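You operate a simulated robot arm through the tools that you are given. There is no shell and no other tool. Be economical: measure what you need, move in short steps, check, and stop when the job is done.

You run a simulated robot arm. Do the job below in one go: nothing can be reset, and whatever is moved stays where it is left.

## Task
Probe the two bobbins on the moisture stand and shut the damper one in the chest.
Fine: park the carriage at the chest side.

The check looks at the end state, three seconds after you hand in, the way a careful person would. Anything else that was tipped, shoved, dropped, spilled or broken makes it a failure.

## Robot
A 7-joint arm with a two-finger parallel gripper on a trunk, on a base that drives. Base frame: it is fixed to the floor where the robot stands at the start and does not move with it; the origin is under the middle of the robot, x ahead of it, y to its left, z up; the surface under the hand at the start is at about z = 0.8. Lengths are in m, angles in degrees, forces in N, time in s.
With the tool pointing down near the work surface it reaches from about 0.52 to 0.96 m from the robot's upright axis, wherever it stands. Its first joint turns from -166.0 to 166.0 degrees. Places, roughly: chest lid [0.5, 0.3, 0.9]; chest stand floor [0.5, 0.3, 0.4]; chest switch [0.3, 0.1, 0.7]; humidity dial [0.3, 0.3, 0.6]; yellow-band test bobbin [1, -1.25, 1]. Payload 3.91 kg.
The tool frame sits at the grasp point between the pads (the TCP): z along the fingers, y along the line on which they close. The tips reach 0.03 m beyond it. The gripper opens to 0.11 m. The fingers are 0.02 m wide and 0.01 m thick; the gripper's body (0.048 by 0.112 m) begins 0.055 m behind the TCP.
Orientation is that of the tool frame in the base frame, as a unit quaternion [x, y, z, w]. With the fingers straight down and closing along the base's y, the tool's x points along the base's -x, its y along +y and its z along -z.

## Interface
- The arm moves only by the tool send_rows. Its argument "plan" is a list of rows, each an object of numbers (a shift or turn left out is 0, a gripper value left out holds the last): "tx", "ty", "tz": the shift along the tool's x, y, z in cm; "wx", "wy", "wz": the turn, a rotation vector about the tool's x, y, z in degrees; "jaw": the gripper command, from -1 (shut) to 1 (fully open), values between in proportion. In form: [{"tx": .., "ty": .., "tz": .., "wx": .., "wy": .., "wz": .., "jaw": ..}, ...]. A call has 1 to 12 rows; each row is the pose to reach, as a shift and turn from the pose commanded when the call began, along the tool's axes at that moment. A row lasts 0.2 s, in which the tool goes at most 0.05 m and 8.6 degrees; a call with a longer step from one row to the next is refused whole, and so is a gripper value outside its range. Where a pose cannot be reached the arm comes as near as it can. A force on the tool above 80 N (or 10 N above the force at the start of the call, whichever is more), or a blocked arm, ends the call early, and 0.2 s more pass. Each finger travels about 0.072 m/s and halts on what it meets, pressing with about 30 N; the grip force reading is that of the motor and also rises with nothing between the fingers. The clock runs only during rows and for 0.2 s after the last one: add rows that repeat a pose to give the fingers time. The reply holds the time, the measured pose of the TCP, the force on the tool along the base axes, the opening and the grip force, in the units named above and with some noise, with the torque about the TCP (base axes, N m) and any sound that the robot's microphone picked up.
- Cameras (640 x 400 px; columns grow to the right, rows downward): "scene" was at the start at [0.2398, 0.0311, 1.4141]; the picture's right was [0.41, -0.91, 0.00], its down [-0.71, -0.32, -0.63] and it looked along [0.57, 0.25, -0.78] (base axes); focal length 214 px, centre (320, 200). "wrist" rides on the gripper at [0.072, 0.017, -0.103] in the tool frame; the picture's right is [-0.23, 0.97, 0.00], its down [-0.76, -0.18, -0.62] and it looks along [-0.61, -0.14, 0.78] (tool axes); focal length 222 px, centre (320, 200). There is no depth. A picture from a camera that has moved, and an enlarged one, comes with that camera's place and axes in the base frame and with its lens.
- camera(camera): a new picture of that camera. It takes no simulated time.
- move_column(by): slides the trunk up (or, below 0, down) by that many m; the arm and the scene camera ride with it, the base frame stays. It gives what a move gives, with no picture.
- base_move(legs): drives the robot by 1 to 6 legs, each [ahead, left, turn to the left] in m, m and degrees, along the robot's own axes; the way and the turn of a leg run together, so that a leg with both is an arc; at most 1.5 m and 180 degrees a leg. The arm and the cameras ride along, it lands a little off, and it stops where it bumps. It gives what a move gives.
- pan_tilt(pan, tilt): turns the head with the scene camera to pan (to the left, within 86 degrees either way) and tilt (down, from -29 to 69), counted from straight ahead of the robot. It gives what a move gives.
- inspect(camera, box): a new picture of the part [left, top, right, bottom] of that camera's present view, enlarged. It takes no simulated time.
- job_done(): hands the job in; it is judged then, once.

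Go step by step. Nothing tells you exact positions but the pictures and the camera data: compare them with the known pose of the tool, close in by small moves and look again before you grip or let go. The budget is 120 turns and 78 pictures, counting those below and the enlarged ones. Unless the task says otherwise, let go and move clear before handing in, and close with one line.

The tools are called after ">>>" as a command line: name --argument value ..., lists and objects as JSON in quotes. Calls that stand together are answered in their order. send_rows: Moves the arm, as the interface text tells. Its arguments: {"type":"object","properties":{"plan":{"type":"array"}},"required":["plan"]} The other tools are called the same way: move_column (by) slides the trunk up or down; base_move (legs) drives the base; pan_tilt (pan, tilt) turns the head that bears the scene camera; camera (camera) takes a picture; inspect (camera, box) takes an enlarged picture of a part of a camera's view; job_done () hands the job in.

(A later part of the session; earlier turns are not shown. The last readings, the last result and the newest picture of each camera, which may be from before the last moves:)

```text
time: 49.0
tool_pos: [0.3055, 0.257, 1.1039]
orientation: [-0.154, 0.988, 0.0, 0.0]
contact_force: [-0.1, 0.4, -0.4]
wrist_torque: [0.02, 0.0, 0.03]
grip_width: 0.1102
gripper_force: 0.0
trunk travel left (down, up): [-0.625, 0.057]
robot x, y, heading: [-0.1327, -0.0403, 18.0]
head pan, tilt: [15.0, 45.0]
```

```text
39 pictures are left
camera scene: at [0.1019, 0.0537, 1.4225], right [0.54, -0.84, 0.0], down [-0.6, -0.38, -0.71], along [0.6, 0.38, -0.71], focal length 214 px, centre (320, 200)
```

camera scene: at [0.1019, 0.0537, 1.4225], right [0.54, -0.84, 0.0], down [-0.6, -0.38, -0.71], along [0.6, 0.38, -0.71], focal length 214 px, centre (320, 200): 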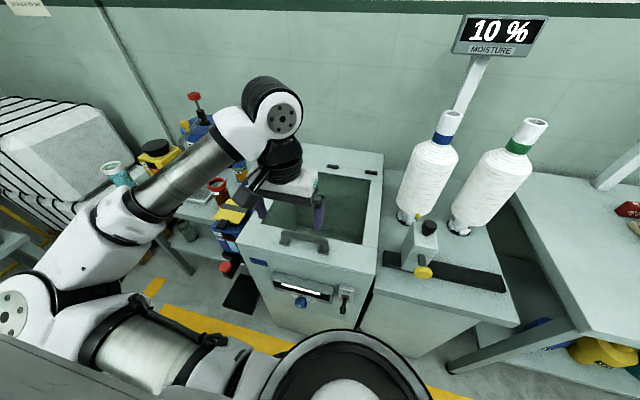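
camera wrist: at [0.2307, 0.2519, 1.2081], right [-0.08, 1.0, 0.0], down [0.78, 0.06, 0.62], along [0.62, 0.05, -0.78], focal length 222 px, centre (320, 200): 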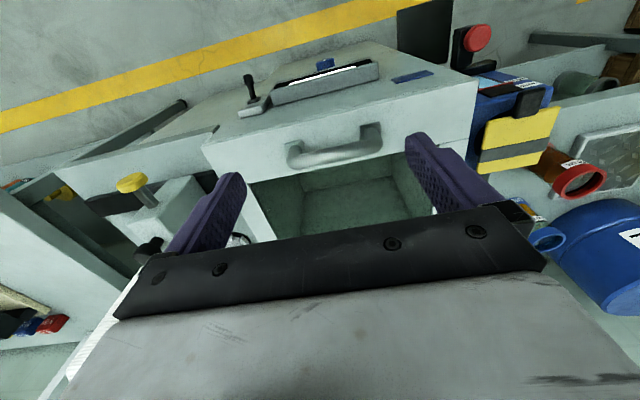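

The handle bar is about 9 cm ahead of the tool, at z≈0.9. I'll rotate the gripper 90° so that it closes fore-aft, hovering above the bar.

>>> send_rows --plan '[{"wz": 8}, {"wz": 16}, {"wz": 24, "tx": -2}, {"wz": 32, "tx": -4}, {"wz": 40, "tx": -6}, {"wz": 48, "tx": -9, "ty": 0.7}, {"wz": 56, "tx": -9, "ty": 0.7, "tz": 2}, {"wz": 64, "tx": -9, "ty": 0.7, "tz": 4}, {"wz": 72, "tx": -9, "ty": 0.7, "tz": 5}, {"wz": 80, "tx": -9, "ty": 0.7, "tz": 6}, {"wz": 87, "tx": -9, "ty": 0.7, "tz": 7}, {"wz": 90, "tx": -9, "ty": 0.7, "tz": 7}]'

>>> camera --camera "wrist"

>>> inspect --camera "scene" --box '[200, 130, 400, 330]'

```text
time: 51.6
tool_pos: [0.3345, 0.0522, 1.0426]
orientation: [0.587, 0.81, 0.001, -0.001]
contact_force: [0.4, -0.8, 0.4]
wrist_torque: [-0.01, 0.04, 0.03]
grip_width: 0.11
gripper_force: 0.1
out of reach, approached as far as the arm can: row 5, 6, 7, 8, 9, 10, 11, 12
trunk travel left (down, up): [-0.625, 0.057]
robot x, y, heading: [-0.1299, -0.0451, 17.9]
head pan, tilt: [15.0, 45.0]
```

```text
38 pictures are left
camera wrist: at [0.328, 0.1257, 1.146], right [1.0, 0.09, 0.0], down [0.07, -0.78, 0.62], along [0.05, -0.62, -0.78], focal length 222 px, centre (320, 200)
```

wrist: 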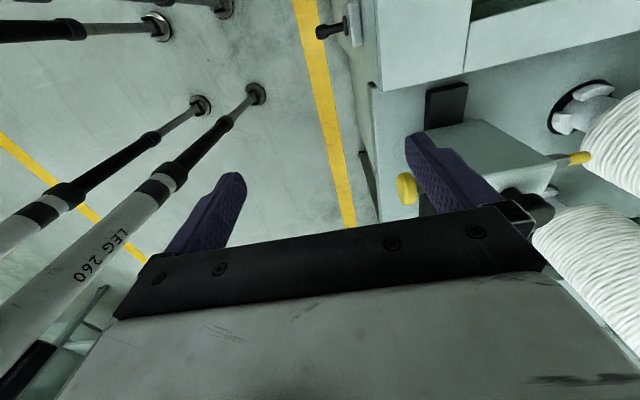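

```text
2.00 times, centred on (300, 230) of scene
camera zoom: at [0.1023, 0.0536, 1.4224], right [0.54, -0.84, 0.0], down [-0.6, -0.38, -0.71], along [0.59, 0.38, -0.71], focal length 429 px, centre (360, 140)
```

zoom: 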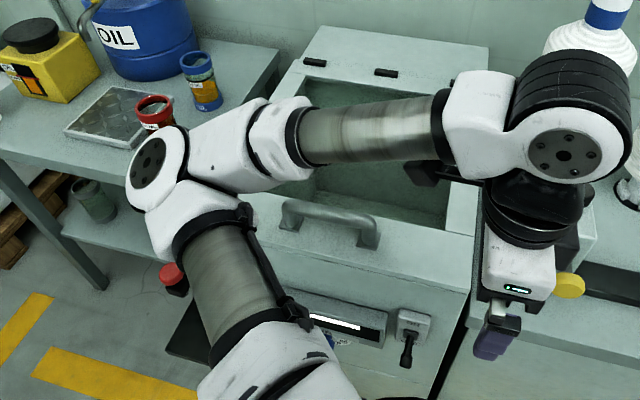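

The arm hit a joint limit that way and the tool swung off to the right. I'll lift slightly first to see what the commanded pose is.

>>> send_rows --plan '[{"tz": -3}, {"tz": -6}]'

```text
time: 52.2
tool_pos: [0.3342, 0.0493, 1.1016]
orientation: [0.59, 0.807, 0.0, 0.0]
contact_force: [0.3, -0.4, -0.8]
wrist_torque: [0.01, -0.01, 0.0]
grip_width: 0.1101
gripper_force: 0.1
trunk travel left (down, up): [-0.625, 0.057]
robot x, y, heading: [-0.1279, -0.0428, 17.8]
head pan, tilt: [15.0, 45.0]
```

Now I'll rotate back the other way, moving forward a bit.

>>> send_rows --plan '[{"wz": -8, "ty": 1}, {"wz": -16, "ty": 2}, {"wz": -24, "ty": 3}, {"wz": -32, "ty": 4, "tx": 1}, {"wz": -40, "ty": 5, "tx": 2}, {"wz": -48, "ty": 6, "tx": 3}, {"wz": -56, "ty": 7, "tx": 4}, {"wz": -64, "ty": 8, "tx": 6}, {"wz": -72, "ty": 9, "tx": 8}, {"wz": -80, "ty": 10, "tx": 10}, {"wz": -88, "ty": 10, "tx": 12}, {"wz": -90, "ty": 10, "tx": 14}]'

>>> send_rows --plan '[{"wz": -8, "ty": 1}, {"wz": -16, "ty": 2}, {"wz": -24, "ty": 3}, {"wz": -32, "ty": 4}, {"wz": -40, "ty": 5}, {"wz": -48, "ty": 6}, {"wz": -56, "ty": 7}, {"wz": -64, "ty": 8}, {"wz": -72, "ty": 9}, {"wz": -80, "ty": 10}, {"wz": -88, "ty": 10}, {"wz": -90, "ty": 10}]'

>>> camera --camera "wrist"

```text
time: 54.8
tool_pos: [0.386, 0.2115, 1.102]
orientation: [-0.154, 0.988, 0.0, 0.0]
contact_force: [0.1, -0.3, 1.1]
wrist_torque: [0.01, -0.02, 0.0]
grip_width: 0.1103
gripper_force: 0.1
trunk travel left (down, up): [-0.625, 0.057]
robot x, y, heading: [-0.1235, -0.0415, 18.0]
head pan, tilt: [15.0, 45.0]
```

```text
time: 57.4
tool_pos: [0.3556, 0.3072, 1.1037]
orientation: [0.808, -0.59, 0.0, 0.0]
contact_force: [-0.7, -0.1, -0.1]
wrist_torque: [0.0, 0.01, -0.03]
grip_width: 0.1101
gripper_force: 0.1
trunk travel left (down, up): [-0.625, 0.057]
robot x, y, heading: [-0.1294, -0.0445, 17.8]
head pan, tilt: [15.0, 45.0]
```

```text
36 pictures are left
camera wrist: at [0.3614, 0.2323, 1.2055], right [-1.0, -0.08, 0.0], down [-0.06, 0.78, 0.62], along [-0.05, 0.62, -0.78], focal length 222 px, centre (320, 200)
```

wrist: 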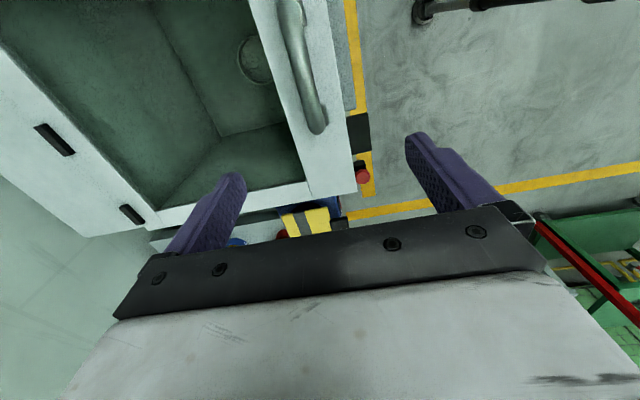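

The −90° rotation works. The handle bar is about 1 cm ahead of and 3.5 cm to the right of the tool; I also see a round cup on the chest floor. Lowering a bit and rechecking.

>>> send_rows --plan '[{"tx": 2, "ty": -1, "tz": 2}, {"tx": 3.5, "ty": -1, "tz": 5}, {"tx": 3.5, "ty": -1, "tz": 8}, {"tx": 3.5, "ty": -1, "tz": 11}, {"tx": 3.5, "ty": -1, "tz": 11}]'

>>> camera --camera "wrist"

>>> camera --camera "scene"

```text
time: 58.6
tool_pos: [0.3774, 0.276, 0.9913]
orientation: [0.807, -0.59, 0.0, 0.0]
contact_force: [0.0, 0.2, 1.2]
wrist_torque: [0.0, -0.01, -0.02]
grip_width: 0.1101
gripper_force: 0.0
trunk travel left (down, up): [-0.625, 0.057]
robot x, y, heading: [-0.1302, -0.0445, 17.7]
head pan, tilt: [15.0, 45.0]
```

```text
35 pictures are left
camera wrist: at [0.381, 0.2013, 1.0952], right [-1.0, -0.08, 0.0], down [-0.06, 0.78, 0.62], along [-0.05, 0.62, -0.78], focal length 222 px, centre (320, 200)
```

wrist: 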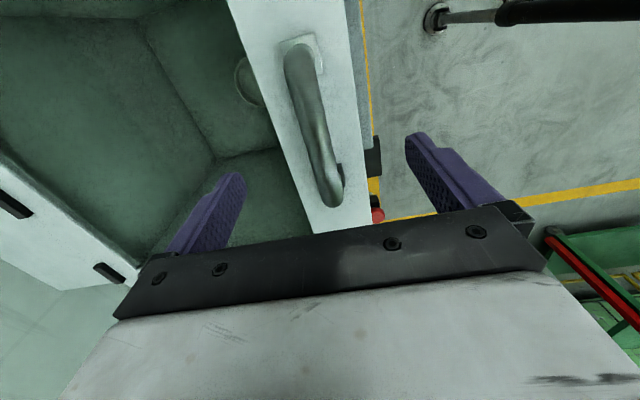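

```text
34 pictures are left
camera scene: at [0.1018, 0.0537, 1.4225], right [0.54, -0.84, 0.0], down [-0.6, -0.38, -0.71], along [0.6, 0.38, -0.71], focal length 214 px, centre (320, 200)
```

scene: 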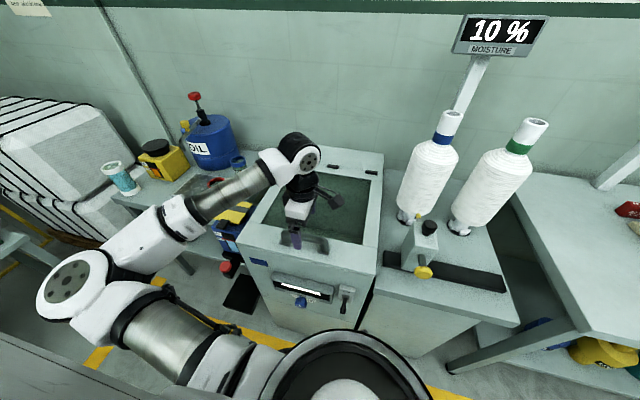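

The bar is centred under the tool. Descending with contact checks.

>>> send_rows --plan '[{"tz": 2}, {"tz": 4}, {"tz": 6}, {"tz": 7.5}, {"tz": 8.5}, {"tz": 8.5}]'

>>> camera --camera "wrist"

```text
time: 60.0
tool_pos: [0.3751, 0.276, 0.907]
orientation: [0.808, -0.59, 0.0, 0.0]
contact_force: [0.3, 0.4, -0.9]
wrist_torque: [0.0, -0.01, -0.02]
grip_width: 0.11
gripper_force: 0.1
trunk travel left (down, up): [-0.625, 0.057]
robot x, y, heading: [-0.1307, -0.0414, 17.6]
head pan, tilt: [15.0, 45.0]
```

```text
33 pictures are left
camera wrist: at [0.3811, 0.2014, 1.0102], right [-1.0, -0.08, 0.0], down [-0.06, 0.78, 0.62], along [-0.05, 0.62, -0.78], focal length 222 px, centre (320, 200)
```

wrist: 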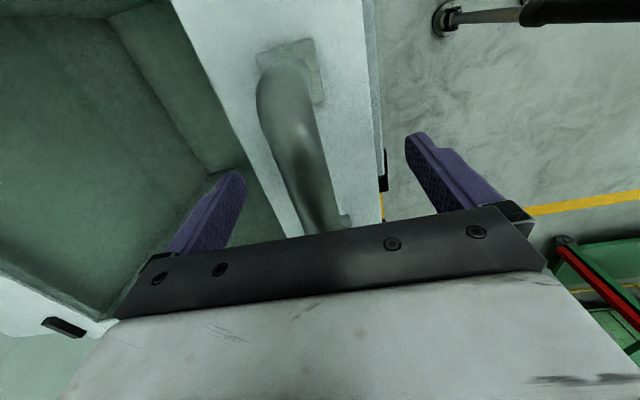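

The bar lies between the pads near the TCP. Closing.

>>> send_rows --plan '[{"tz": 0.4, "jaw": 0}, {"tz": 0.4, "jaw": -0.5}, {"tz": 0.4, "jaw": -1}, {"tz": 0.4, "jaw": -1}, {"tz": 0.4, "jaw": -1}, {"tz": 0.4, "jaw": -1}, {"tz": 0.4, "jaw": -1}]'

```text
time: 61.6
tool_pos: [0.3759, 0.276, 0.9064]
orientation: [0.808, -0.589, 0.001, -0.003]
contact_force: [7.4, 2.7, 43.0]
wrist_torque: [-0.81, 2.03, 0.15]
grip_width: 0.0265
gripper_force: 29.6
trunk travel left (down, up): [-0.625, 0.057]
robot x, y, heading: [-0.1273, -0.0412, 17.8]
head pan, tilt: [15.0, 45.0]
```

Gripped the handle (26 mm). The hinge lies about 0.42 m behind, so I'll lift along the arc to about 20° first.

>>> send_rows --plan '[{"ty": -0.3, "tz": -2}, {"ty": -0.6, "tz": -4.5, "wx": -3}, {"ty": -1.2, "tz": -7.3, "wx": -6}, {"ty": -2.2, "tz": -11, "wx": -8}, {"ty": -3.6, "tz": -14.3, "wx": -10}, {"ty": -3.6, "tz": -14.3, "wx": -10}]'

>>> camera --camera "scene"

```text
time: 63.0
tool_pos: [0.4138, 0.2884, 1.0444]
orientation: [0.803, -0.589, -0.052, 0.072]
contact_force: [23.1, 1.6, -17.0]
wrist_torque: [-0.03, 0.58, 0.36]
grip_width: 0.0217
gripper_force: 44.8
trunk travel left (down, up): [-0.625, 0.057]
robot x, y, heading: [-0.1283, -0.0398, 17.9]
head pan, tilt: [15.0, 45.0]
```

```text
32 pictures are left
camera scene: at [0.1053, 0.0546, 1.4216], right [0.54, -0.84, 0.0], down [-0.6, -0.38, -0.7], along [0.59, 0.38, -0.71], focal length 214 px, centre (320, 200)
```

scene: 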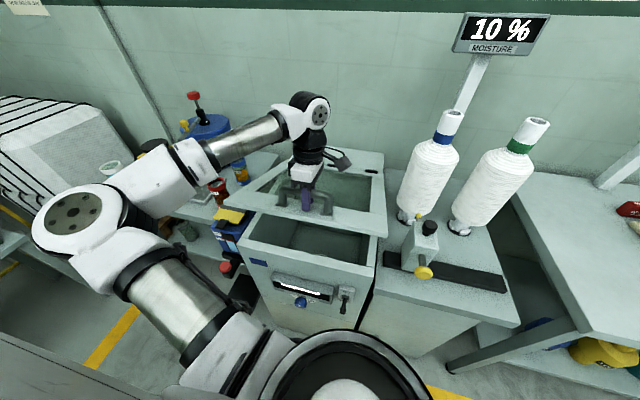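

The lid rises with the handle. The arc radius looks nearer 0.36 m, so I'll continue along the corrected arc to about 40°.

>>> send_rows --plan '[{"ty": -0.8, "tz": -2.0, "wx": -2}, {"ty": -1.6, "tz": -4.1, "wx": -4}, {"ty": -3.0, "tz": -6.9, "wx": -6}, {"ty": -4.7, "tz": -9.5, "wx": -8}, {"ty": -4.7, "tz": -9.5, "wx": -8}]'

```text
time: 64.2
tool_pos: [0.4668, 0.3064, 1.1346]
orientation: [0.798, -0.582, -0.093, 0.125]
contact_force: [-16.8, -3.3, 12.9]
wrist_torque: [0.7, 0.29, 0.11]
grip_width: 0.0213
gripper_force: 44.9
trunk travel left (down, up): [-0.625, 0.057]
robot x, y, heading: [-0.1309, -0.0462, 17.8]
head pan, tilt: [15.0, 45.0]
```

The fit suggests a radius near 0.395 m and a lid angle around 37°. Continuing to about 55°.

>>> send_rows --plan '[{"ty": -1.1, "tz": -2.7, "wx": -1}, {"ty": -2.2, "tz": -5.4, "wx": -2}, {"ty": -4.0, "tz": -8.2, "wx": -4}, {"ty": -6.2, "tz": -11, "wx": -6}, {"ty": -6.2, "tz": -11, "wx": -6}]'

>>> camera --camera "scene"

```text
time: 65.0
tool_pos: [0.5099, 0.3193, 1.1812]
orientation: [0.794, -0.576, -0.117, 0.153]
contact_force: [-39.0, -10.0, 45.6]
wrist_torque: [-0.81, 0.38, 0.12]
grip_width: 0.0217
gripper_force: 44.7
out of reach, approached as far as the arm can: row 3, 4
trunk travel left (down, up): [-0.625, 0.057]
robot x, y, heading: [-0.1293, -0.0439, 17.6]
head pan, tilt: [15.0, 45.0]
stopped in row 4: the force on the tool passed its limit at 98 N (the readings are from after the stop); the commanded pose is now the measured one
```

```text
31 pictures are left
camera scene: at [0.0931, 0.0511, 1.4249], right [0.54, -0.84, 0.0], down [-0.59, -0.38, -0.71], along [0.6, 0.39, -0.7], focal length 214 px, centre (320, 200)
```

scene: 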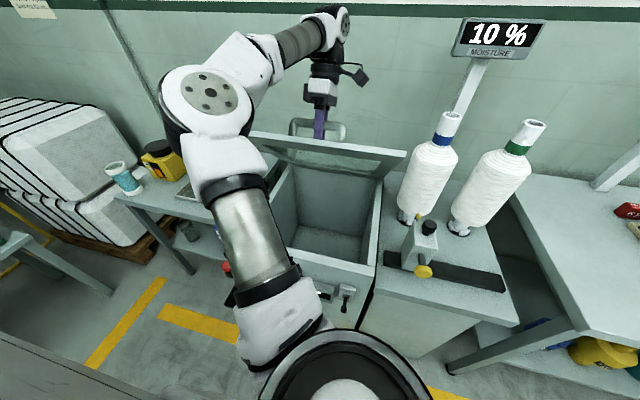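

The arm's reach ran out because of the tool tilt, with the lid at about 46°. I'll relieve the radial force and swing the gripper back around the bar, to shorten the reach and put a finger under the bar.

>>> send_rows --plan '[{"ty": 0.8, "tz": -0.4}, {"ty": 0.8, "tz": -0.4, "wx": 6}, {"ty": 0.8, "tz": -0.4, "wx": 12}, {"ty": 0.8, "tz": -0.4, "wx": 18}, {"ty": 0.8, "tz": -0.4, "wx": 24}, {"ty": 0.8, "tz": -0.4, "wx": 24}]'

```text
time: 66.4
tool_pos: [0.5128, 0.3195, 1.1771]
orientation: [0.808, -0.588, 0.007, -0.015]
contact_force: [-16.6, -1.0, 8.9]
wrist_torque: [0.34, 0.24, 0.16]
grip_width: 0.0217
gripper_force: 44.8
out of reach, approached as far as the arm can: row 1
trunk travel left (down, up): [-0.625, 0.057]
robot x, y, heading: [-0.1305, -0.0447, 17.8]
head pan, tilt: [15.0, 45.0]
```

Forces have relaxed. Opening on to ~62° with the tool vertical.

>>> send_rows --plan '[{"ty": -2.0, "tz": -2.1}, {"ty": -3.4, "tz": -3.1}, {"ty": -4.8, "tz": -4.0}, {"ty": -6.3, "tz": -4.9}, {"ty": -7.9, "tz": -5.7}, {"ty": -9.2, "tz": -6.3}, {"ty": -9.2, "tz": -6.3}]'

>>> camera --camera "scene"

```text
time: 68.0
tool_pos: [0.6028, 0.3495, 1.2413]
orientation: [0.808, -0.588, 0.006, -0.014]
contact_force: [2.8, 4.3, -13.6]
wrist_torque: [-0.67, -0.04, 0.12]
grip_width: 0.0214
gripper_force: 45.1
trunk travel left (down, up): [-0.625, 0.057]
robot x, y, heading: [-0.1312, -0.0423, 17.9]
head pan, tilt: [15.0, 45.0]
```

```text
30 pictures are left
camera scene: at [0.1024, 0.0555, 1.4221], right [0.54, -0.84, 0.0], down [-0.6, -0.38, -0.71], along [0.59, 0.38, -0.71], focal length 214 px, centre (320, 200)
```

scene: 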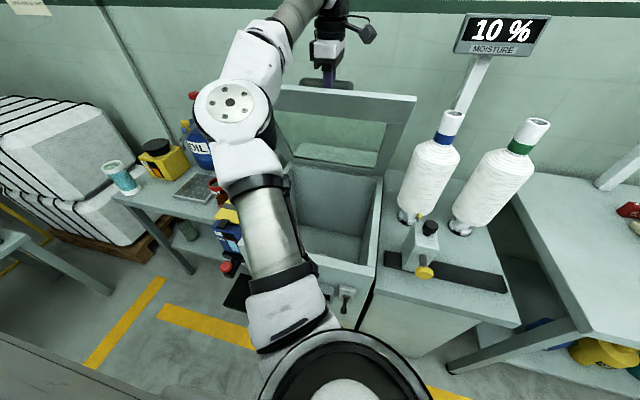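

Lid at about 63°. Onward to about 78°, with a slight following tilt.

>>> send_rows --plan '[{"ty": -1.7, "tz": -0.7, "wx": -2}, {"ty": -3.4, "tz": -1.3, "wx": -4}, {"ty": -5.0, "tz": -1.8, "wx": -6}, {"ty": -6.6, "tz": -2.1, "wx": -8}, {"ty": -8.2, "tz": -2.4, "wx": -10}, {"ty": -9.8, "tz": -2.7, "wx": -11}, {"ty": -9.8, "tz": -2.7, "wx": -11}]'

```text
time: 69.2
tool_pos: [0.6328, 0.348, 1.2405]
orientation: [0.815, -0.578, -0.027, 0.026]
contact_force: [-9.5, 16.0, 31.6]
wrist_torque: [0.12, -2.11, -1.27]
grip_width: 0.0217
gripper_force: 45.6
out of reach, approached as far as the arm can: row 2, 3, 4, 5
trunk travel left (down, up): [-0.625, 0.057]
robot x, y, heading: [-0.1319, -0.0401, 18.2]
head pan, tilt: [15.0, 45.0]
stopped in row 5: the force on the tool passed its limit at 94 N (the readings are from after the stop); the commanded pose is now the measured one
```

The arm is at its reach limit at about 68°. I'll use the trunk and short base advances to carry the lid over, watching the forces.

>>> move_column --by 0.01

>>> base_move --legs '[[0.04, 0, 0]]'

```text
time: 69.8
tool_pos: [0.6361, 0.3501, 1.2408]
orientation: [0.813, -0.581, -0.03, 0.033]
contact_force: [-6.8, 23.3, 9.8]
wrist_torque: [2.48, -1.78, -1.59]
grip_width: 0.0217
gripper_force: 45.1
trunk travel left (down, up): [-0.635, 0.047]
robot x, y, heading: [-0.1302, -0.0396, 18.2]
head pan, tilt: [15.0, 45.0]
```

```text
time: 70.7
tool_pos: [0.6754, 0.3558, 1.2459]
orientation: [0.81, -0.584, -0.027, 0.033]
contact_force: [-1.7, 8.0, 25.9]
wrist_torque: [-0.08, -1.83, -0.56]
grip_width: 0.0216
gripper_force: 44.9
trunk travel left (down, up): [-0.635, 0.047]
robot x, y, heading: [-0.0896, -0.0276, 18.1]
head pan, tilt: [15.0, 45.0]
```

>>> move_column --by 0.01

>>> base_move --legs '[[0.04, 0, 0]]'

>>> camera --camera "scene"

```text
time: 71.2
tool_pos: [0.6807, 0.3574, 1.2468]
orientation: [0.811, -0.584, -0.03, 0.036]
contact_force: [2.1, 2.9, -30.3]
wrist_torque: [-0.01, 0.04, -0.39]
grip_width: 0.0216
gripper_force: 44.7
trunk travel left (down, up): [-0.645, 0.037]
robot x, y, heading: [-0.0912, -0.0269, 18.0]
head pan, tilt: [15.0, 45.0]
```

```text
time: 72.1
tool_pos: [0.7139, 0.3685, 1.2562]
orientation: [0.812, -0.582, -0.027, 0.031]
contact_force: [0.6, 3.2, 18.0]
wrist_torque: [-0.55, -0.31, -0.43]
grip_width: 0.0215
gripper_force: 45.1
trunk travel left (down, up): [-0.645, 0.037]
robot x, y, heading: [-0.053, -0.0174, 18.1]
head pan, tilt: [15.0, 45.0]
```

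```text
29 pictures are left
camera scene: at [0.1746, 0.0798, 1.4432], right [0.54, -0.84, 0.0], down [-0.59, -0.38, -0.71], along [0.59, 0.39, -0.71], focal length 214 px, centre (320, 200)
```

scene: 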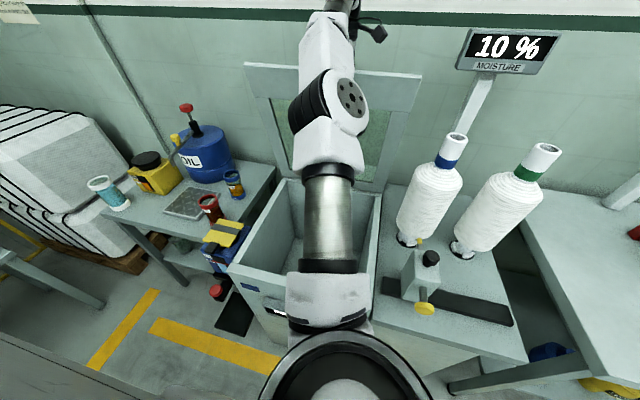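

Lid at about 79°. Two more short advances.

>>> base_move --legs '[[0.035, 0, 0]]'

>>> send_rows --plan '[{"ty": -0.8}, {"ty": -1.6, "wx": -2}, {"ty": -1.6, "wx": -2}]'

```text
time: 73.0
tool_pos: [0.7458, 0.378, 1.2592]
orientation: [0.812, -0.583, -0.025, 0.029]
contact_force: [-5.3, 3.0, 35.0]
wrist_torque: [-1.95, 0.9, -0.14]
grip_width: 0.0215
gripper_force: 45.0
trunk travel left (down, up): [-0.645, 0.037]
robot x, y, heading: [-0.015, -0.0069, 17.8]
head pan, tilt: [15.0, 45.0]
```

```text
time: 73.8
tool_pos: [0.7459, 0.378, 1.259]
orientation: [0.813, -0.581, -0.028, 0.031]
contact_force: [-7.5, 10.5, 46.2]
wrist_torque: [-1.16, 0.36, -0.84]
grip_width: 0.0216
gripper_force: 45.3
out of reach, approached as far as the arm can: row 1, 2, 3
trunk travel left (down, up): [-0.645, 0.037]
robot x, y, heading: [-0.0211, -0.0042, 18.1]
head pan, tilt: [15.0, 45.0]
```

Lid at about 84°. Since the robot-side finger sits between lid and bar, it still hooks the bar if I loosen the jaws, so I'll loosen slightly and see if the lid holds by itself.

>>> send_rows --plan '[{"jaw": -0.5}, {"jaw": -0.35}, {"jaw": -0.3}, {"jaw": -0.3}]'

>>> camera --camera "wrist"

```text
time: 74.8
tool_pos: [0.7447, 0.3775, 1.2599]
orientation: [0.812, -0.582, -0.027, 0.032]
contact_force: [-13.3, 13.5, 45.6]
wrist_torque: [-2.56, 1.02, -1.03]
grip_width: 0.0384
gripper_force: 0.1
trunk travel left (down, up): [-0.645, 0.037]
robot x, y, heading: [-0.0213, -0.0048, 18.0]
head pan, tilt: [15.0, 45.0]
```

```text
28 pictures are left
camera wrist: at [0.7603, 0.3046, 1.3631], right [-0.99, -0.1, 0.08], down [-0.03, 0.79, 0.61], along [-0.13, 0.6, -0.79], focal length 222 px, centre (320, 200)
```

wrist: 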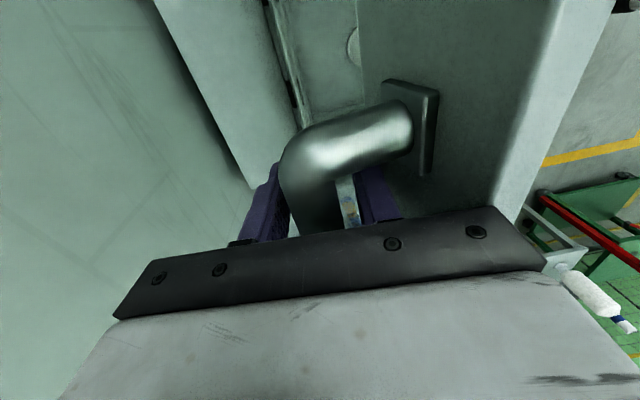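

The gripper body seems to rest on the lid's edge. Raising 1 cm and seeing whether the lid stays.

>>> move_column --by 0.012

>>> camera --camera "wrist"

```text
time: 75.4
tool_pos: [0.7529, 0.3757, 1.2632]
orientation: [0.811, -0.583, -0.029, 0.036]
contact_force: [0.4, 0.1, 0.4]
wrist_torque: [-0.02, -0.06, 0.03]
grip_width: 0.0386
gripper_force: 0.0
trunk travel left (down, up): [-0.657, 0.025]
robot x, y, heading: [-0.0172, -0.0049, 17.8]
head pan, tilt: [15.0, 45.0]
```

```text
27 pictures are left
camera wrist: at [0.7669, 0.3034, 1.367], right [-0.99, -0.09, 0.09], down [-0.02, 0.79, 0.61], along [-0.13, 0.6, -0.79], focal length 222 px, centre (320, 200)
```

wrist: 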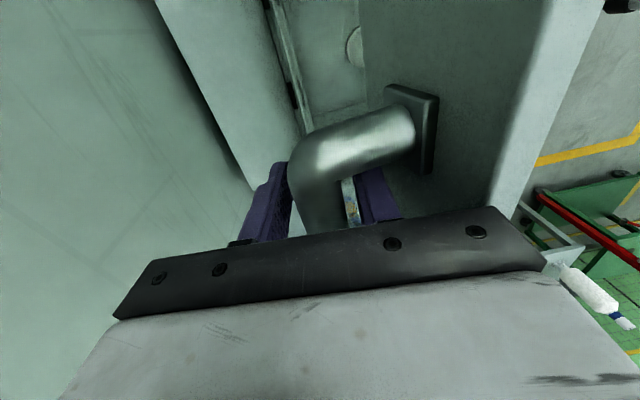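

Zero contact force: the lid stands on its own. I'll withdraw the fingers upward, using the trunk and then the arm.

>>> move_column --by 0.024

>>> send_rows --plan '[{"tz": -1, "jaw": -0.3}, {"tz": -2}, {"tz": -3}, {"tz": -3}]'

>>> camera --camera "wrist"

```text
time: 76.1
tool_pos: [0.7515, 0.3777, 1.2878]
orientation: [0.812, -0.582, -0.031, 0.036]
contact_force: [0.5, 0.5, -0.4]
wrist_torque: [-0.02, 0.01, -0.01]
grip_width: 0.0384
gripper_force: 0.0
trunk travel left (down, up): [-0.681, 0.001]
robot x, y, heading: [-0.0179, -0.0084, 18.0]
head pan, tilt: [15.0, 45.0]
```

```text
time: 77.1
tool_pos: [0.751, 0.3764, 1.289]
orientation: [0.811, -0.583, -0.031, 0.036]
contact_force: [0.9, 0.1, -0.8]
wrist_torque: [-0.03, 0.01, 0.01]
grip_width: 0.0386
gripper_force: 0.0
out of reach, approached as far as the arm can: row 1, 2, 3, 4
trunk travel left (down, up): [-0.681, 0.001]
robot x, y, heading: [-0.0224, -0.007, 17.8]
head pan, tilt: [15.0, 45.0]
```

```text
26 pictures are left
camera wrist: at [0.7672, 0.3047, 1.3915], right [-0.99, -0.1, 0.09], down [-0.02, 0.79, 0.61], along [-0.13, 0.6, -0.79], focal length 222 px, centre (320, 200)
```

wrist: 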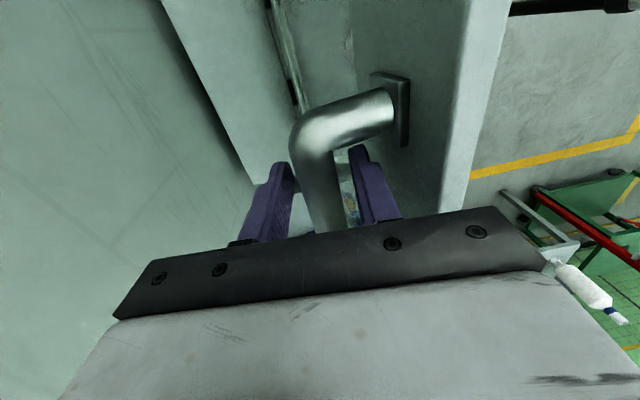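

The arm is stretched out; straightening the tool to vertical will give room to rise.

>>> send_rows --plan '[{"wx": 3}, {"wx": 6}, {"wx": 6, "tz": -1}, {"wx": 6, "tz": -2}, {"wx": 6, "tz": -3}, {"wx": 6, "tz": -3}]'

```text
time: 78.5
tool_pos: [0.7539, 0.3773, 1.317]
orientation: [0.813, -0.582, 0.0, -0.006]
contact_force: [-0.1, 0.6, 0.2]
wrist_torque: [-0.03, -0.01, 0.01]
grip_width: 0.0386
gripper_force: 0.0
out of reach, approached as far as the arm can: row 1, 2
trunk travel left (down, up): [-0.681, 0.001]
robot x, y, heading: [-0.0231, -0.0073, 18.0]
head pan, tilt: [15.0, 45.0]
```

Fingers are about clear of the bar. I'll tilt the tool forward while rising, to pass back over the lid's edge.

>>> send_rows --plan '[{"tz": -1, "wx": 4}, {"tz": -2, "wx": 8}, {"tz": -3, "wx": 13}, {"tz": -4, "wx": 18}, {"tz": -5.5, "wx": 22}, {"tz": -7, "wx": 25}, {"tz": -7, "wx": 25}]'

>>> camera --camera "wrist"

```text
time: 80.1
tool_pos: [0.7539, 0.3777, 1.387]
orientation: [0.791, -0.57, 0.127, -0.182]
contact_force: [0.4, 0.6, -0.3]
wrist_torque: [-0.01, 0.01, 0.01]
grip_width: 0.0384
gripper_force: 0.0
trunk travel left (down, up): [-0.681, 0.001]
robot x, y, heading: [-0.0183, -0.009, 17.6]
head pan, tilt: [15.0, 45.0]
```

```text
25 pictures are left
camera wrist: at [0.7195, 0.2875, 1.4722], right [-0.91, -0.06, -0.42], down [-0.35, 0.68, 0.64], along [0.25, 0.73, -0.64], focal length 222 px, centre (320, 200)
```

wrist: 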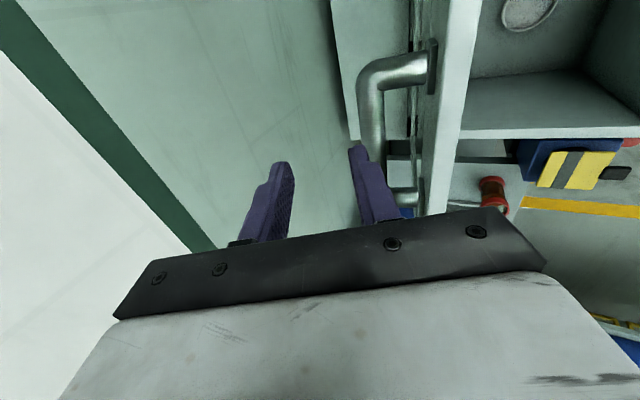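

Clear above the lid. Retracting toward the robot and checking the lid.

>>> send_rows --plan '[{"ty": 3.6, "tz": -1.7}, {"ty": 7.2, "tz": -3.4}, {"ty": 10.9, "tz": -5.1}, {"ty": 14.5, "tz": -6.8}, {"ty": 18.1, "tz": -8.5}, {"ty": 18.1, "tz": -8.5}]'

>>> send_rows --plan '[{"wx": -6}, {"wx": -12}, {"wx": -18}, {"wx": -25, "jaw": 1}, {"wx": -25}, {"wx": -25}]'

>>> camera --camera "scene"

```text
time: 81.5
tool_pos: [0.5766, 0.2998, 1.3779]
orientation: [0.781, -0.587, 0.131, -0.171]
contact_force: [-0.5, 0.0, -0.4]
wrist_torque: [-0.02, 0.0, -0.01]
grip_width: 0.0384
gripper_force: 0.1
trunk travel left (down, up): [-0.681, 0.001]
robot x, y, heading: [-0.0192, -0.0069, 18.0]
head pan, tilt: [15.0, 45.0]
```

```text
time: 82.9
tool_pos: [0.5609, 0.3113, 1.3486]
orientation: [0.812, -0.583, 0.002, -0.006]
contact_force: [0.1, 0.9, -0.1]
wrist_torque: [-0.04, -0.04, -0.02]
grip_width: 0.11
gripper_force: 0.2
out of reach, approached as far as the arm can: row 4, 5, 6
trunk travel left (down, up): [-0.681, 0.001]
robot x, y, heading: [-0.019, -0.0033, 18.0]
head pan, tilt: [15.0, 45.0]
```

```text
24 pictures are left
camera scene: at [0.2097, 0.0912, 1.4784], right [0.54, -0.84, 0.0], down [-0.59, -0.39, -0.71], along [0.59, 0.38, -0.71], focal length 214 px, centre (320, 200)
```

scene: 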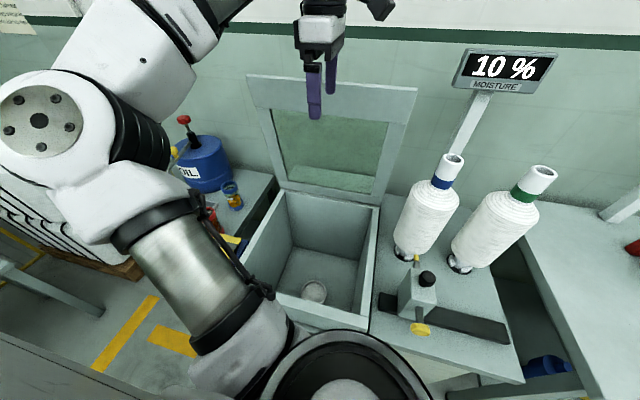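

The lid stands open, and a round seat is visible on the chest floor. Now I'll rotate the gripper back and travel, high and close in, toward the green bobbin.

>>> inspect --camera "scene" --box '[260, 180, 400, 330]'

>>> send_rows --plan '[{"wz": 8, "ty": 2, "tz": 1}, {"wz": 16, "ty": 4, "tz": 2}, {"wz": 24, "ty": 5, "tz": 3, "tx": 2}, {"wz": 32, "ty": 6, "tz": 3, "tx": 4}, {"wz": 40, "ty": 7, "tz": 3, "tx": 6}, {"wz": 48, "ty": 7, "tz": 3, "tx": 8}, {"wz": 56, "ty": 7, "tz": 3, "tx": 11}, {"wz": 64, "ty": 7, "tz": 3, "tx": 14}, {"wz": 72, "ty": 7, "tz": 3, "tx": 17}, {"wz": 80, "ty": 7, "tz": 3, "tx": 20}, {"wz": 88, "ty": 7, "tz": 3, "tx": 23}, {"wz": 90, "ty": 7, "tz": 3, "tx": 26}]'

```text
2.67 times, centred on (330, 255) of scene
camera zoom: at [0.2097, 0.0912, 1.4784], right [0.54, -0.84, 0.0], down [-0.59, -0.39, -0.71], along [0.59, 0.38, -0.71], focal length 572 px, centre (293, 53)
```

zoom: 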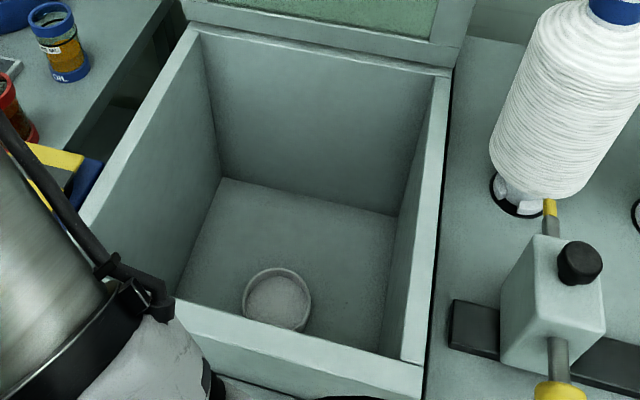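

```text
time: 85.5
tool_pos: [0.5778, 0.0417, 1.316]
orientation: [-0.16, 0.987, 0.005, 0.003]
contact_force: [-0.5, -0.2, 0.6]
wrist_torque: [0.04, 0.0, 0.02]
grip_width: 0.11
gripper_force: 0.1
trunk travel left (down, up): [-0.681, 0.001]
robot x, y, heading: [-0.0218, -0.0081, 18.1]
head pan, tilt: [15.0, 45.0]
```

There's a shallow cup on the chest floor. Moving in front of green at height and looking.

>>> send_rows --plan '[{"ty": -4}, {"ty": -8}, {"ty": -12}, {"ty": -16}, {"ty": -20.3}, {"ty": -20.3, "tx": -4}, {"ty": -20.3, "tx": -4}]'

>>> camera --camera "wrist"

>>> pan_tilt --pan -15 --tilt 35

>>> camera --camera "scene"

```text
time: 87.1
tool_pos: [0.6793, -0.1386, 1.3153]
orientation: [-0.162, 0.987, 0.005, 0.005]
contact_force: [-0.5, 0.6, 0.4]
wrist_torque: [0.05, -0.02, 0.01]
grip_width: 0.1101
gripper_force: 0.1
trunk travel left (down, up): [-0.681, 0.001]
robot x, y, heading: [-0.0234, -0.0093, 17.8]
head pan, tilt: [15.0, 45.0]
```

```text
22 pictures are left
camera wrist: at [0.6045, -0.1473, 1.4181], right [-0.1, 1.0, 0.01], down [0.77, 0.07, 0.63], along [0.63, 0.07, -0.78], focal length 222 px, centre (320, 200)
```

wrist: 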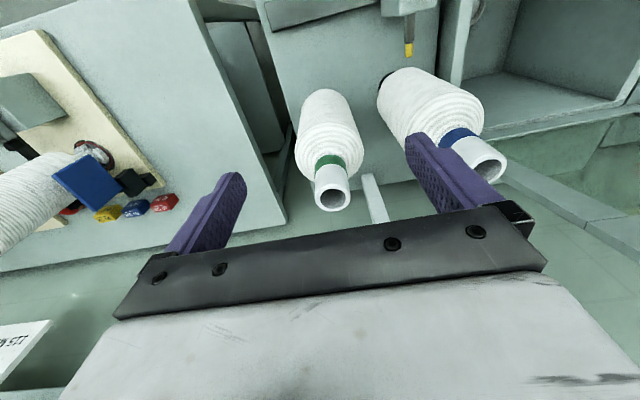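

```text
time: 88.0
tool_pos: [0.6806, -0.1385, 1.3157]
orientation: [-0.162, 0.987, 0.003, 0.004]
contact_force: [0.1, -0.2, 0.3]
wrist_torque: [0.02, -0.01, -0.02]
grip_width: 0.1101
gripper_force: 0.1
trunk travel left (down, up): [-0.681, 0.001]
robot x, y, heading: [-0.0226, -0.0042, 17.9]
head pan, tilt: [-15.0, 35.0]
```

```text
21 pictures are left
camera scene: at [0.2292, 0.0514, 1.4932], right [0.05, -1.0, 0.0], down [-0.57, -0.03, -0.82], along [0.82, 0.04, -0.57], focal length 214 px, centre (320, 200)
```

scene: 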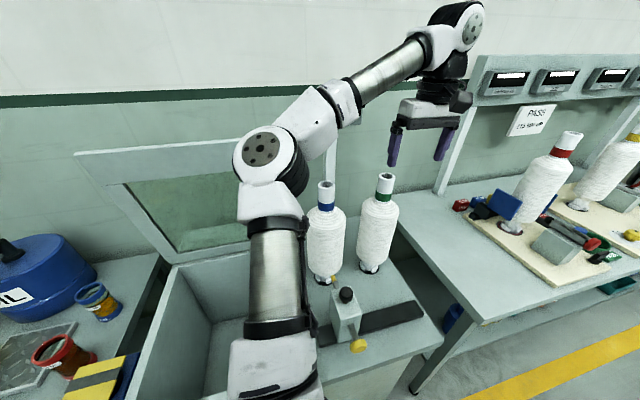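

Green's tube top is at about (0.777, −0.112, 1.195). Moving above it, then checking.

>>> send_rows --plan '[{"tx": -3, "ty": -0.6}, {"tx": -6, "ty": -0.6}, {"tx": -10, "ty": -0.6}, {"tx": -10, "ty": -0.6, "tz": 2}, {"tx": -10, "ty": -0.6, "tz": 4}, {"tx": -10, "ty": -0.6, "tz": 4}]'

>>> inspect --camera "scene" --box '[290, 60, 510, 290]'

>>> camera --camera "wrist"

```text
time: 89.4
tool_pos: [0.7772, -0.1078, 1.2751]
orientation: [-0.162, 0.987, 0.005, 0.005]
contact_force: [0.4, 0.2, 0.5]
wrist_torque: [-0.03, 0.0, -0.01]
grip_width: 0.1101
gripper_force: 0.0
trunk travel left (down, up): [-0.681, 0.001]
robot x, y, heading: [-0.022, -0.005, 17.8]
head pan, tilt: [-15.0, 35.0]
```

```text
1.74 times, centred on (400, 175) of scene
camera zoom: at [0.2289, 0.0514, 1.4933], right [0.05, -1.0, 0.0], down [-0.57, -0.03, -0.82], along [0.82, 0.04, -0.57], focal length 373 px, centre (181, 244)
```

zoom: 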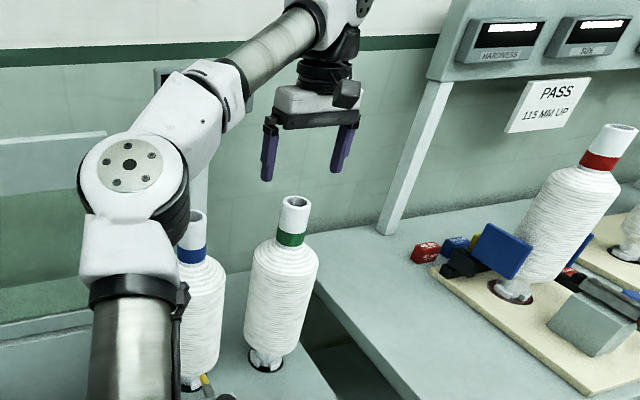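

```text
19 pictures are left
camera wrist: at [0.702, -0.1181, 1.3776], right [-0.1, 1.0, 0.01], down [0.77, 0.07, 0.63], along [0.63, 0.07, -0.78], focal length 222 px, centre (320, 200)
```

wrist: 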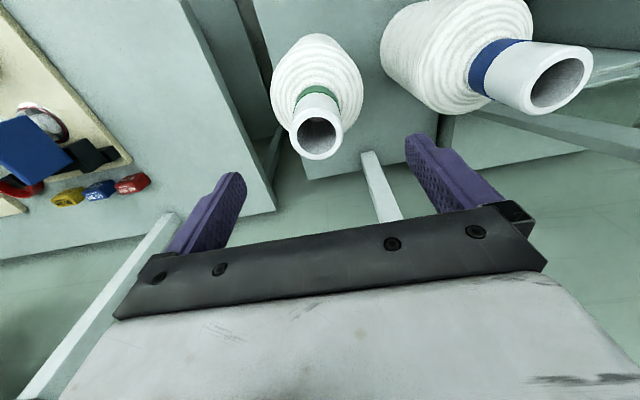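

Well centred. Descending onto the tube, then closing.

>>> send_rows --plan '[{"tx": -0.3, "tz": 2.5}, {"tx": -0.3, "tz": 5}, {"tx": -0.3, "tz": 7.5}, {"tx": -0.3, "tz": 10}, {"tx": -0.3, "tz": 11.5}, {"tx": -0.3, "tz": 11.5}]'

>>> send_rows --plan '[{"jaw": 0.3}, {"jaw": -0.2}, {"jaw": -1}, {"jaw": -1}, {"jaw": -1}, {"jaw": -1}, {"jaw": -1}]'

```text
time: 90.8
tool_pos: [0.7812, -0.1088, 1.1609]
orientation: [-0.161, 0.987, 0.004, 0.004]
contact_force: [0.4, 0.2, -0.7]
wrist_torque: [0.01, 0.01, -0.01]
grip_width: 0.1097
gripper_force: 0.0
trunk travel left (down, up): [-0.681, 0.001]
robot x, y, heading: [-0.0211, -0.003, 18.0]
head pan, tilt: [-15.0, 35.0]
```

```text
time: 92.4
tool_pos: [0.7818, -0.1089, 1.1609]
orientation: [-0.162, 0.987, 0.005, 0.003]
contact_force: [0.4, -3.9, 0.4]
wrist_torque: [-1.36, -0.34, 0.0]
grip_width: 0.0461
gripper_force: 30.5
trunk travel left (down, up): [-0.681, 0.001]
robot x, y, heading: [-0.0247, -0.0082, 18.0]
head pan, tilt: [-15.0, 35.0]
```

Gripped at 46 mm. Lifting straight up.

>>> send_rows --plan '[{"tz": -1}, {"tz": -2.5}, {"tz": -4}, {"tz": -6}, {"tz": -8}, {"tz": -10}, {"tz": -12}, {"tz": -14}, {"tz": -15.5}, {"tz": -15.5}]'

>>> camera --camera "scene"

```text
time: 94.6
tool_pos: [0.7816, -0.1093, 1.3162]
orientation: [-0.162, 0.987, 0.005, 0.004]
contact_force: [1.0, -0.4, -7.9]
wrist_torque: [-0.05, -0.03, 0.0]
grip_width: 0.0457
gripper_force: 29.9
trunk travel left (down, up): [-0.681, 0.001]
robot x, y, heading: [-0.0182, -0.0077, 18.2]
head pan, tilt: [-15.0, 35.0]
```

```text
18 pictures are left
camera scene: at [0.2304, 0.0513, 1.493], right [0.05, -1.0, 0.0], down [-0.57, -0.03, -0.82], along [0.82, 0.04, -0.57], focal length 214 px, centre (320, 200)
```

scene: 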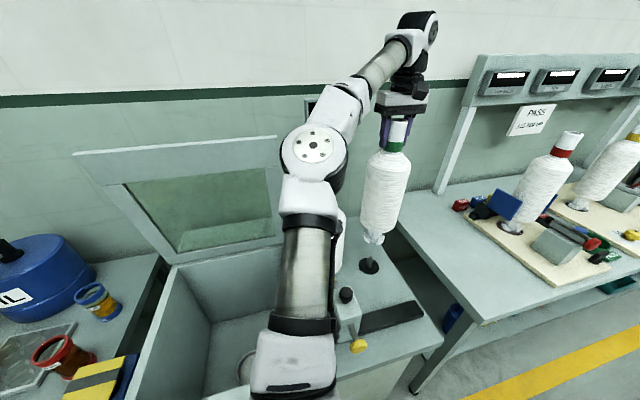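

The bobbin hangs straight (~0.8 kg). To avoid the blue bobbin and carriage I'll back the base off 0.4 m, swing the arm left in free space, then drive forward over the chest.

>>> base_move --legs '[[-0.2, 0, 0], [-0.2, 0, 0]]'

>>> send_rows --plan '[{"ty": 2.5}, {"ty": 6}, {"ty": 9.5}, {"ty": 13}, {"ty": 16.5}, {"ty": 20}, {"ty": 23.5}, {"ty": 27}, {"ty": 30.5}, {"ty": 34}, {"ty": 36}, {"ty": 36}]'

```text
time: 97.4
tool_pos: [0.4014, -0.2314, 1.3156]
orientation: [-0.162, 0.987, 0.004, 0.004]
contact_force: [-0.5, -0.9, -7.7]
wrist_torque: [-0.09, -0.01, 0.01]
grip_width: 0.046
gripper_force: 30.3
trunk travel left (down, up): [-0.681, 0.001]
robot x, y, heading: [-0.4014, -0.1288, 18.1]
head pan, tilt: [-15.0, 35.0]
```

```text
time: 100.0
tool_pos: [0.2875, 0.1087, 1.3178]
orientation: [-0.162, 0.987, 0.004, 0.004]
contact_force: [0.2, -0.7, -8.5]
wrist_torque: [0.09, -0.02, -0.02]
grip_width: 0.0459
gripper_force: 30.0
trunk travel left (down, up): [-0.681, 0.001]
robot x, y, heading: [-0.3962, -0.1284, 18.0]
head pan, tilt: [-15.0, 35.0]
```

>>> send_rows --plan '[{"ty": 3.5}, {"ty": 7}, {"ty": 11}, {"ty": 14.6}, {"ty": 14.6}]'

>>> base_move --legs '[[0.2, 0, 0]]'

>>> pan_tilt --pan 5 --tilt 45

>>> camera --camera "scene"

```text
time: 101.2
tool_pos: [0.2401, 0.2475, 1.3208]
orientation: [-0.162, 0.987, 0.004, 0.003]
contact_force: [-0.1, -0.3, -8.0]
wrist_torque: [0.07, 0.02, 0.01]
grip_width: 0.046
gripper_force: 29.9
trunk travel left (down, up): [-0.681, 0.001]
robot x, y, heading: [-0.3962, -0.131, 17.9]
head pan, tilt: [-15.0, 35.0]
```

```text
time: 102.8
tool_pos: [0.4312, 0.3094, 1.3215]
orientation: [-0.162, 0.987, 0.005, 0.003]
contact_force: [0.1, 0.0, -9.1]
wrist_torque: [0.11, 0.0, -0.01]
grip_width: 0.0458
gripper_force: 30.1
trunk travel left (down, up): [-0.681, 0.001]
robot x, y, heading: [-0.2106, -0.0646, 17.9]
head pan, tilt: [-15.0, 35.0]
```

```text
time: 103.6
tool_pos: [0.4305, 0.3095, 1.3208]
orientation: [-0.162, 0.987, 0.005, 0.004]
contact_force: [0.5, -0.5, -8.2]
wrist_torque: [-0.06, -0.08, 0.01]
grip_width: 0.0458
gripper_force: 30.0
trunk travel left (down, up): [-0.681, 0.001]
robot x, y, heading: [-0.2075, -0.066, 18.0]
head pan, tilt: [5.0, 45.0]
```

```text
17 pictures are left
camera scene: at [0.0293, 0.018, 1.4783], right [0.39, -0.92, 0.0], down [-0.65, -0.28, -0.71], along [0.65, 0.28, -0.71], focal length 214 px, centre (320, 200)
```

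scene: 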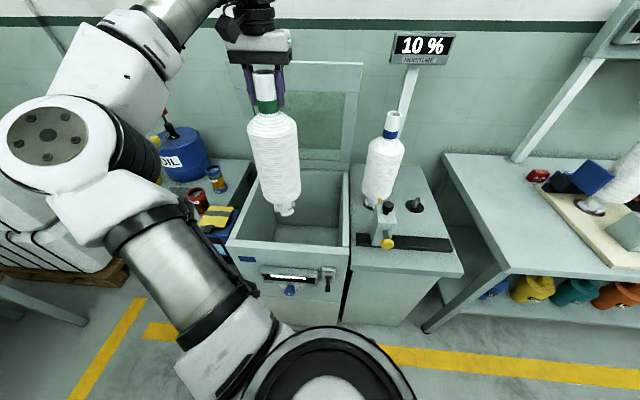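

The bobbin's foot is at z≈0.94, clear of the rim. The cup is at about (0.553, 0.343); driving forward 0.125 m and looking down into the chest.

>>> base_move --legs '[[0.125, 0, 0]]'

>>> pan_tilt --pan 10 --tilt 58

>>> camera --camera "scene"

```text
time: 104.9
tool_pos: [0.5495, 0.348, 1.3197]
orientation: [-0.162, 0.987, 0.004, 0.004]
contact_force: [1.2, 0.3, -9.2]
wrist_torque: [0.05, -0.04, 0.01]
grip_width: 0.0456
gripper_force: 30.7
trunk travel left (down, up): [-0.681, 0.001]
robot x, y, heading: [-0.0892, -0.0307, 18.0]
head pan, tilt: [5.0, 45.0]
```

```text
time: 105.7
tool_pos: [0.5494, 0.3477, 1.3199]
orientation: [-0.163, 0.987, 0.004, 0.004]
contact_force: [-0.3, 1.4, -8.9]
wrist_torque: [0.06, -0.04, 0.0]
grip_width: 0.0461
gripper_force: 29.9
trunk travel left (down, up): [-0.681, 0.001]
robot x, y, heading: [-0.0918, -0.0295, 17.9]
head pan, tilt: [10.0, 58.0]
```

```text
16 pictures are left
camera scene: at [0.1339, 0.0572, 1.4612], right [0.47, -0.88, 0.0], down [-0.75, -0.4, -0.53], along [0.47, 0.25, -0.85], focal length 214 px, centre (320, 200)
```

scene: 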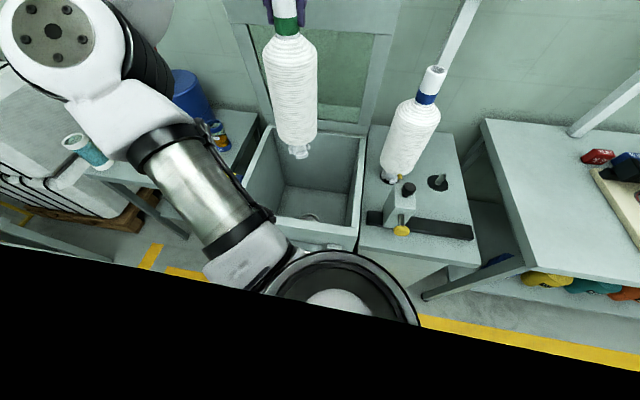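

>>> inspect --camera "scene" --box '[240, 120, 380, 250]'

```text
3.08 times, centred on (310, 185) of scene
camera zoom: at [0.1339, 0.0572, 1.4612], right [0.47, -0.88, 0.0], down [-0.75, -0.4, -0.53], along [0.47, 0.25, -0.85], focal length 660 px, centre (351, 246)
```

zoom: 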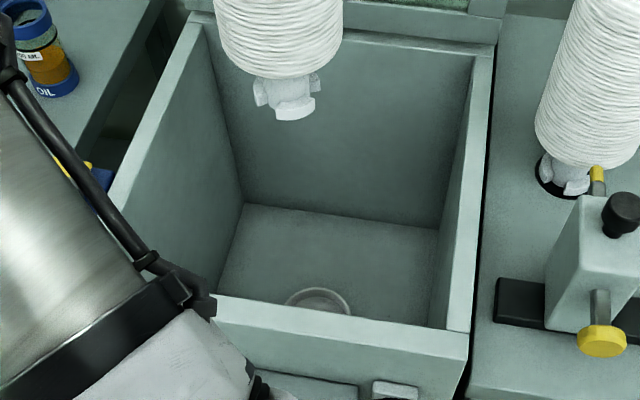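

Cup centre ≈ (0.556, 0.347), nearly under the bobbin. Lowering into the chest.

>>> send_rows --plan '[{"tx": -0.5, "tz": 3}, {"tx": -0.5, "tz": 7}, {"tx": -0.5, "tz": 11}, {"tx": -0.5, "tz": 15}, {"tx": -0.5, "tz": 19}, {"tx": -0.5, "tz": 23}, {"tx": -0.5, "tz": 27}, {"tx": -0.5, "tz": 31}, {"tx": -0.5, "tz": 35}, {"tx": -0.5, "tz": 38}, {"tx": -0.5, "tz": 40}, {"tx": -0.5, "tz": 40}]'

>>> camera --camera "scene"

```text
time: 108.2
tool_pos: [0.556, 0.3545, 0.9189]
orientation: [-0.163, 0.987, 0.004, 0.003]
contact_force: [-0.2, -0.8, -8.1]
wrist_torque: [-0.06, -0.06, 0.02]
grip_width: 0.046
gripper_force: 30.2
trunk travel left (down, up): [-0.681, 0.001]
robot x, y, heading: [-0.089, -0.0329, 18.1]
head pan, tilt: [10.0, 58.0]
```

```text
14 pictures are left
camera scene: at [0.134, 0.0572, 1.4612], right [0.47, -0.88, 0.0], down [-0.75, -0.4, -0.53], along [0.47, 0.25, -0.85], focal length 214 px, centre (320, 200)
```

scene: 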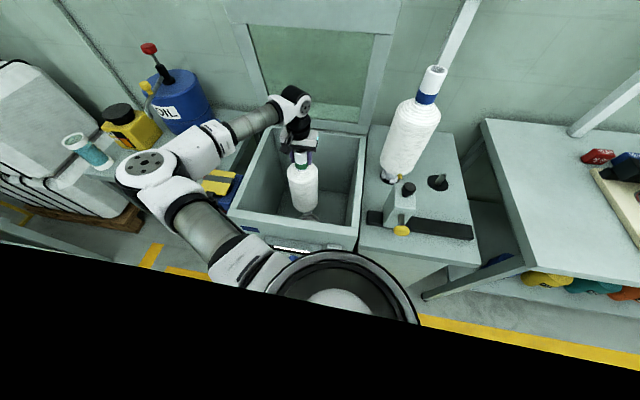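

>>> inspect --camera "scene" --box '[240, 120, 380, 250]'

```text
3.08 times, centred on (310, 185) of scene
camera zoom: at [0.134, 0.0572, 1.4612], right [0.47, -0.88, 0.0], down [-0.75, -0.4, -0.53], along [0.47, 0.25, -0.85], focal length 660 px, centre (351, 246)
```

zoom: 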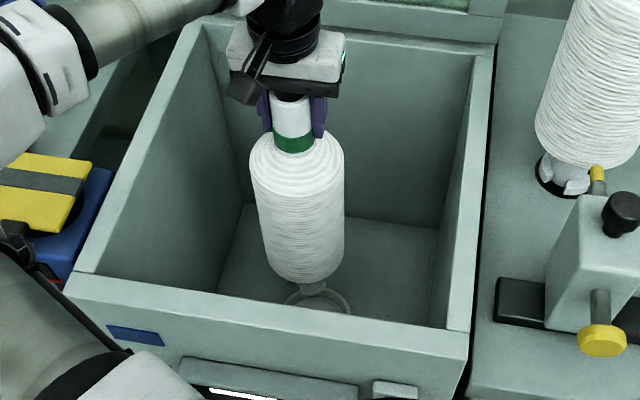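

The foot will land about 0.7 cm left of the cup centre; I'll correct that while lowering slowly to contact.

>>> send_rows --plan '[{"ty": -0.7, "tz": 2}, {"ty": -0.7, "tz": 5}, {"ty": -0.7, "tz": 8}, {"ty": -0.7, "tz": 10}, {"ty": -0.7, "tz": 11}, {"ty": -0.7, "tz": 11}]'

>>> send_rows --plan '[{"tz": 0.5}, {"tz": 1.0}, {"tz": 1.5}, {"tz": 1.5}]'

```text
time: 109.7
tool_pos: [0.5599, 0.3473, 0.8184]
orientation: [-0.162, 0.987, 0.005, 0.008]
contact_force: [-8.3, -1.3, 52.9]
wrist_torque: [-1.65, 1.2, -0.18]
grip_width: 0.0458
gripper_force: 30.2
trunk travel left (down, up): [-0.681, 0.001]
robot x, y, heading: [-0.0874, -0.0279, 18.1]
head pan, tilt: [10.0, 58.0]
```

```text
time: 110.1
tool_pos: [0.564, 0.3506, 0.8178]
orientation: [-0.162, 0.987, 0.006, 0.013]
contact_force: [-4.8, -1.0, 50.2]
wrist_torque: [-1.76, 0.63, -0.1]
grip_width: 0.046
gripper_force: 30.3
trunk travel left (down, up): [-0.681, 0.001]
robot x, y, heading: [-0.0875, -0.027, 17.9]
head pan, tilt: [10.0, 58.0]
stopped in row 2: the force on the tool passed its limit at 84 N (the readings are from after the stop); the commanded pose is now the measured one
```

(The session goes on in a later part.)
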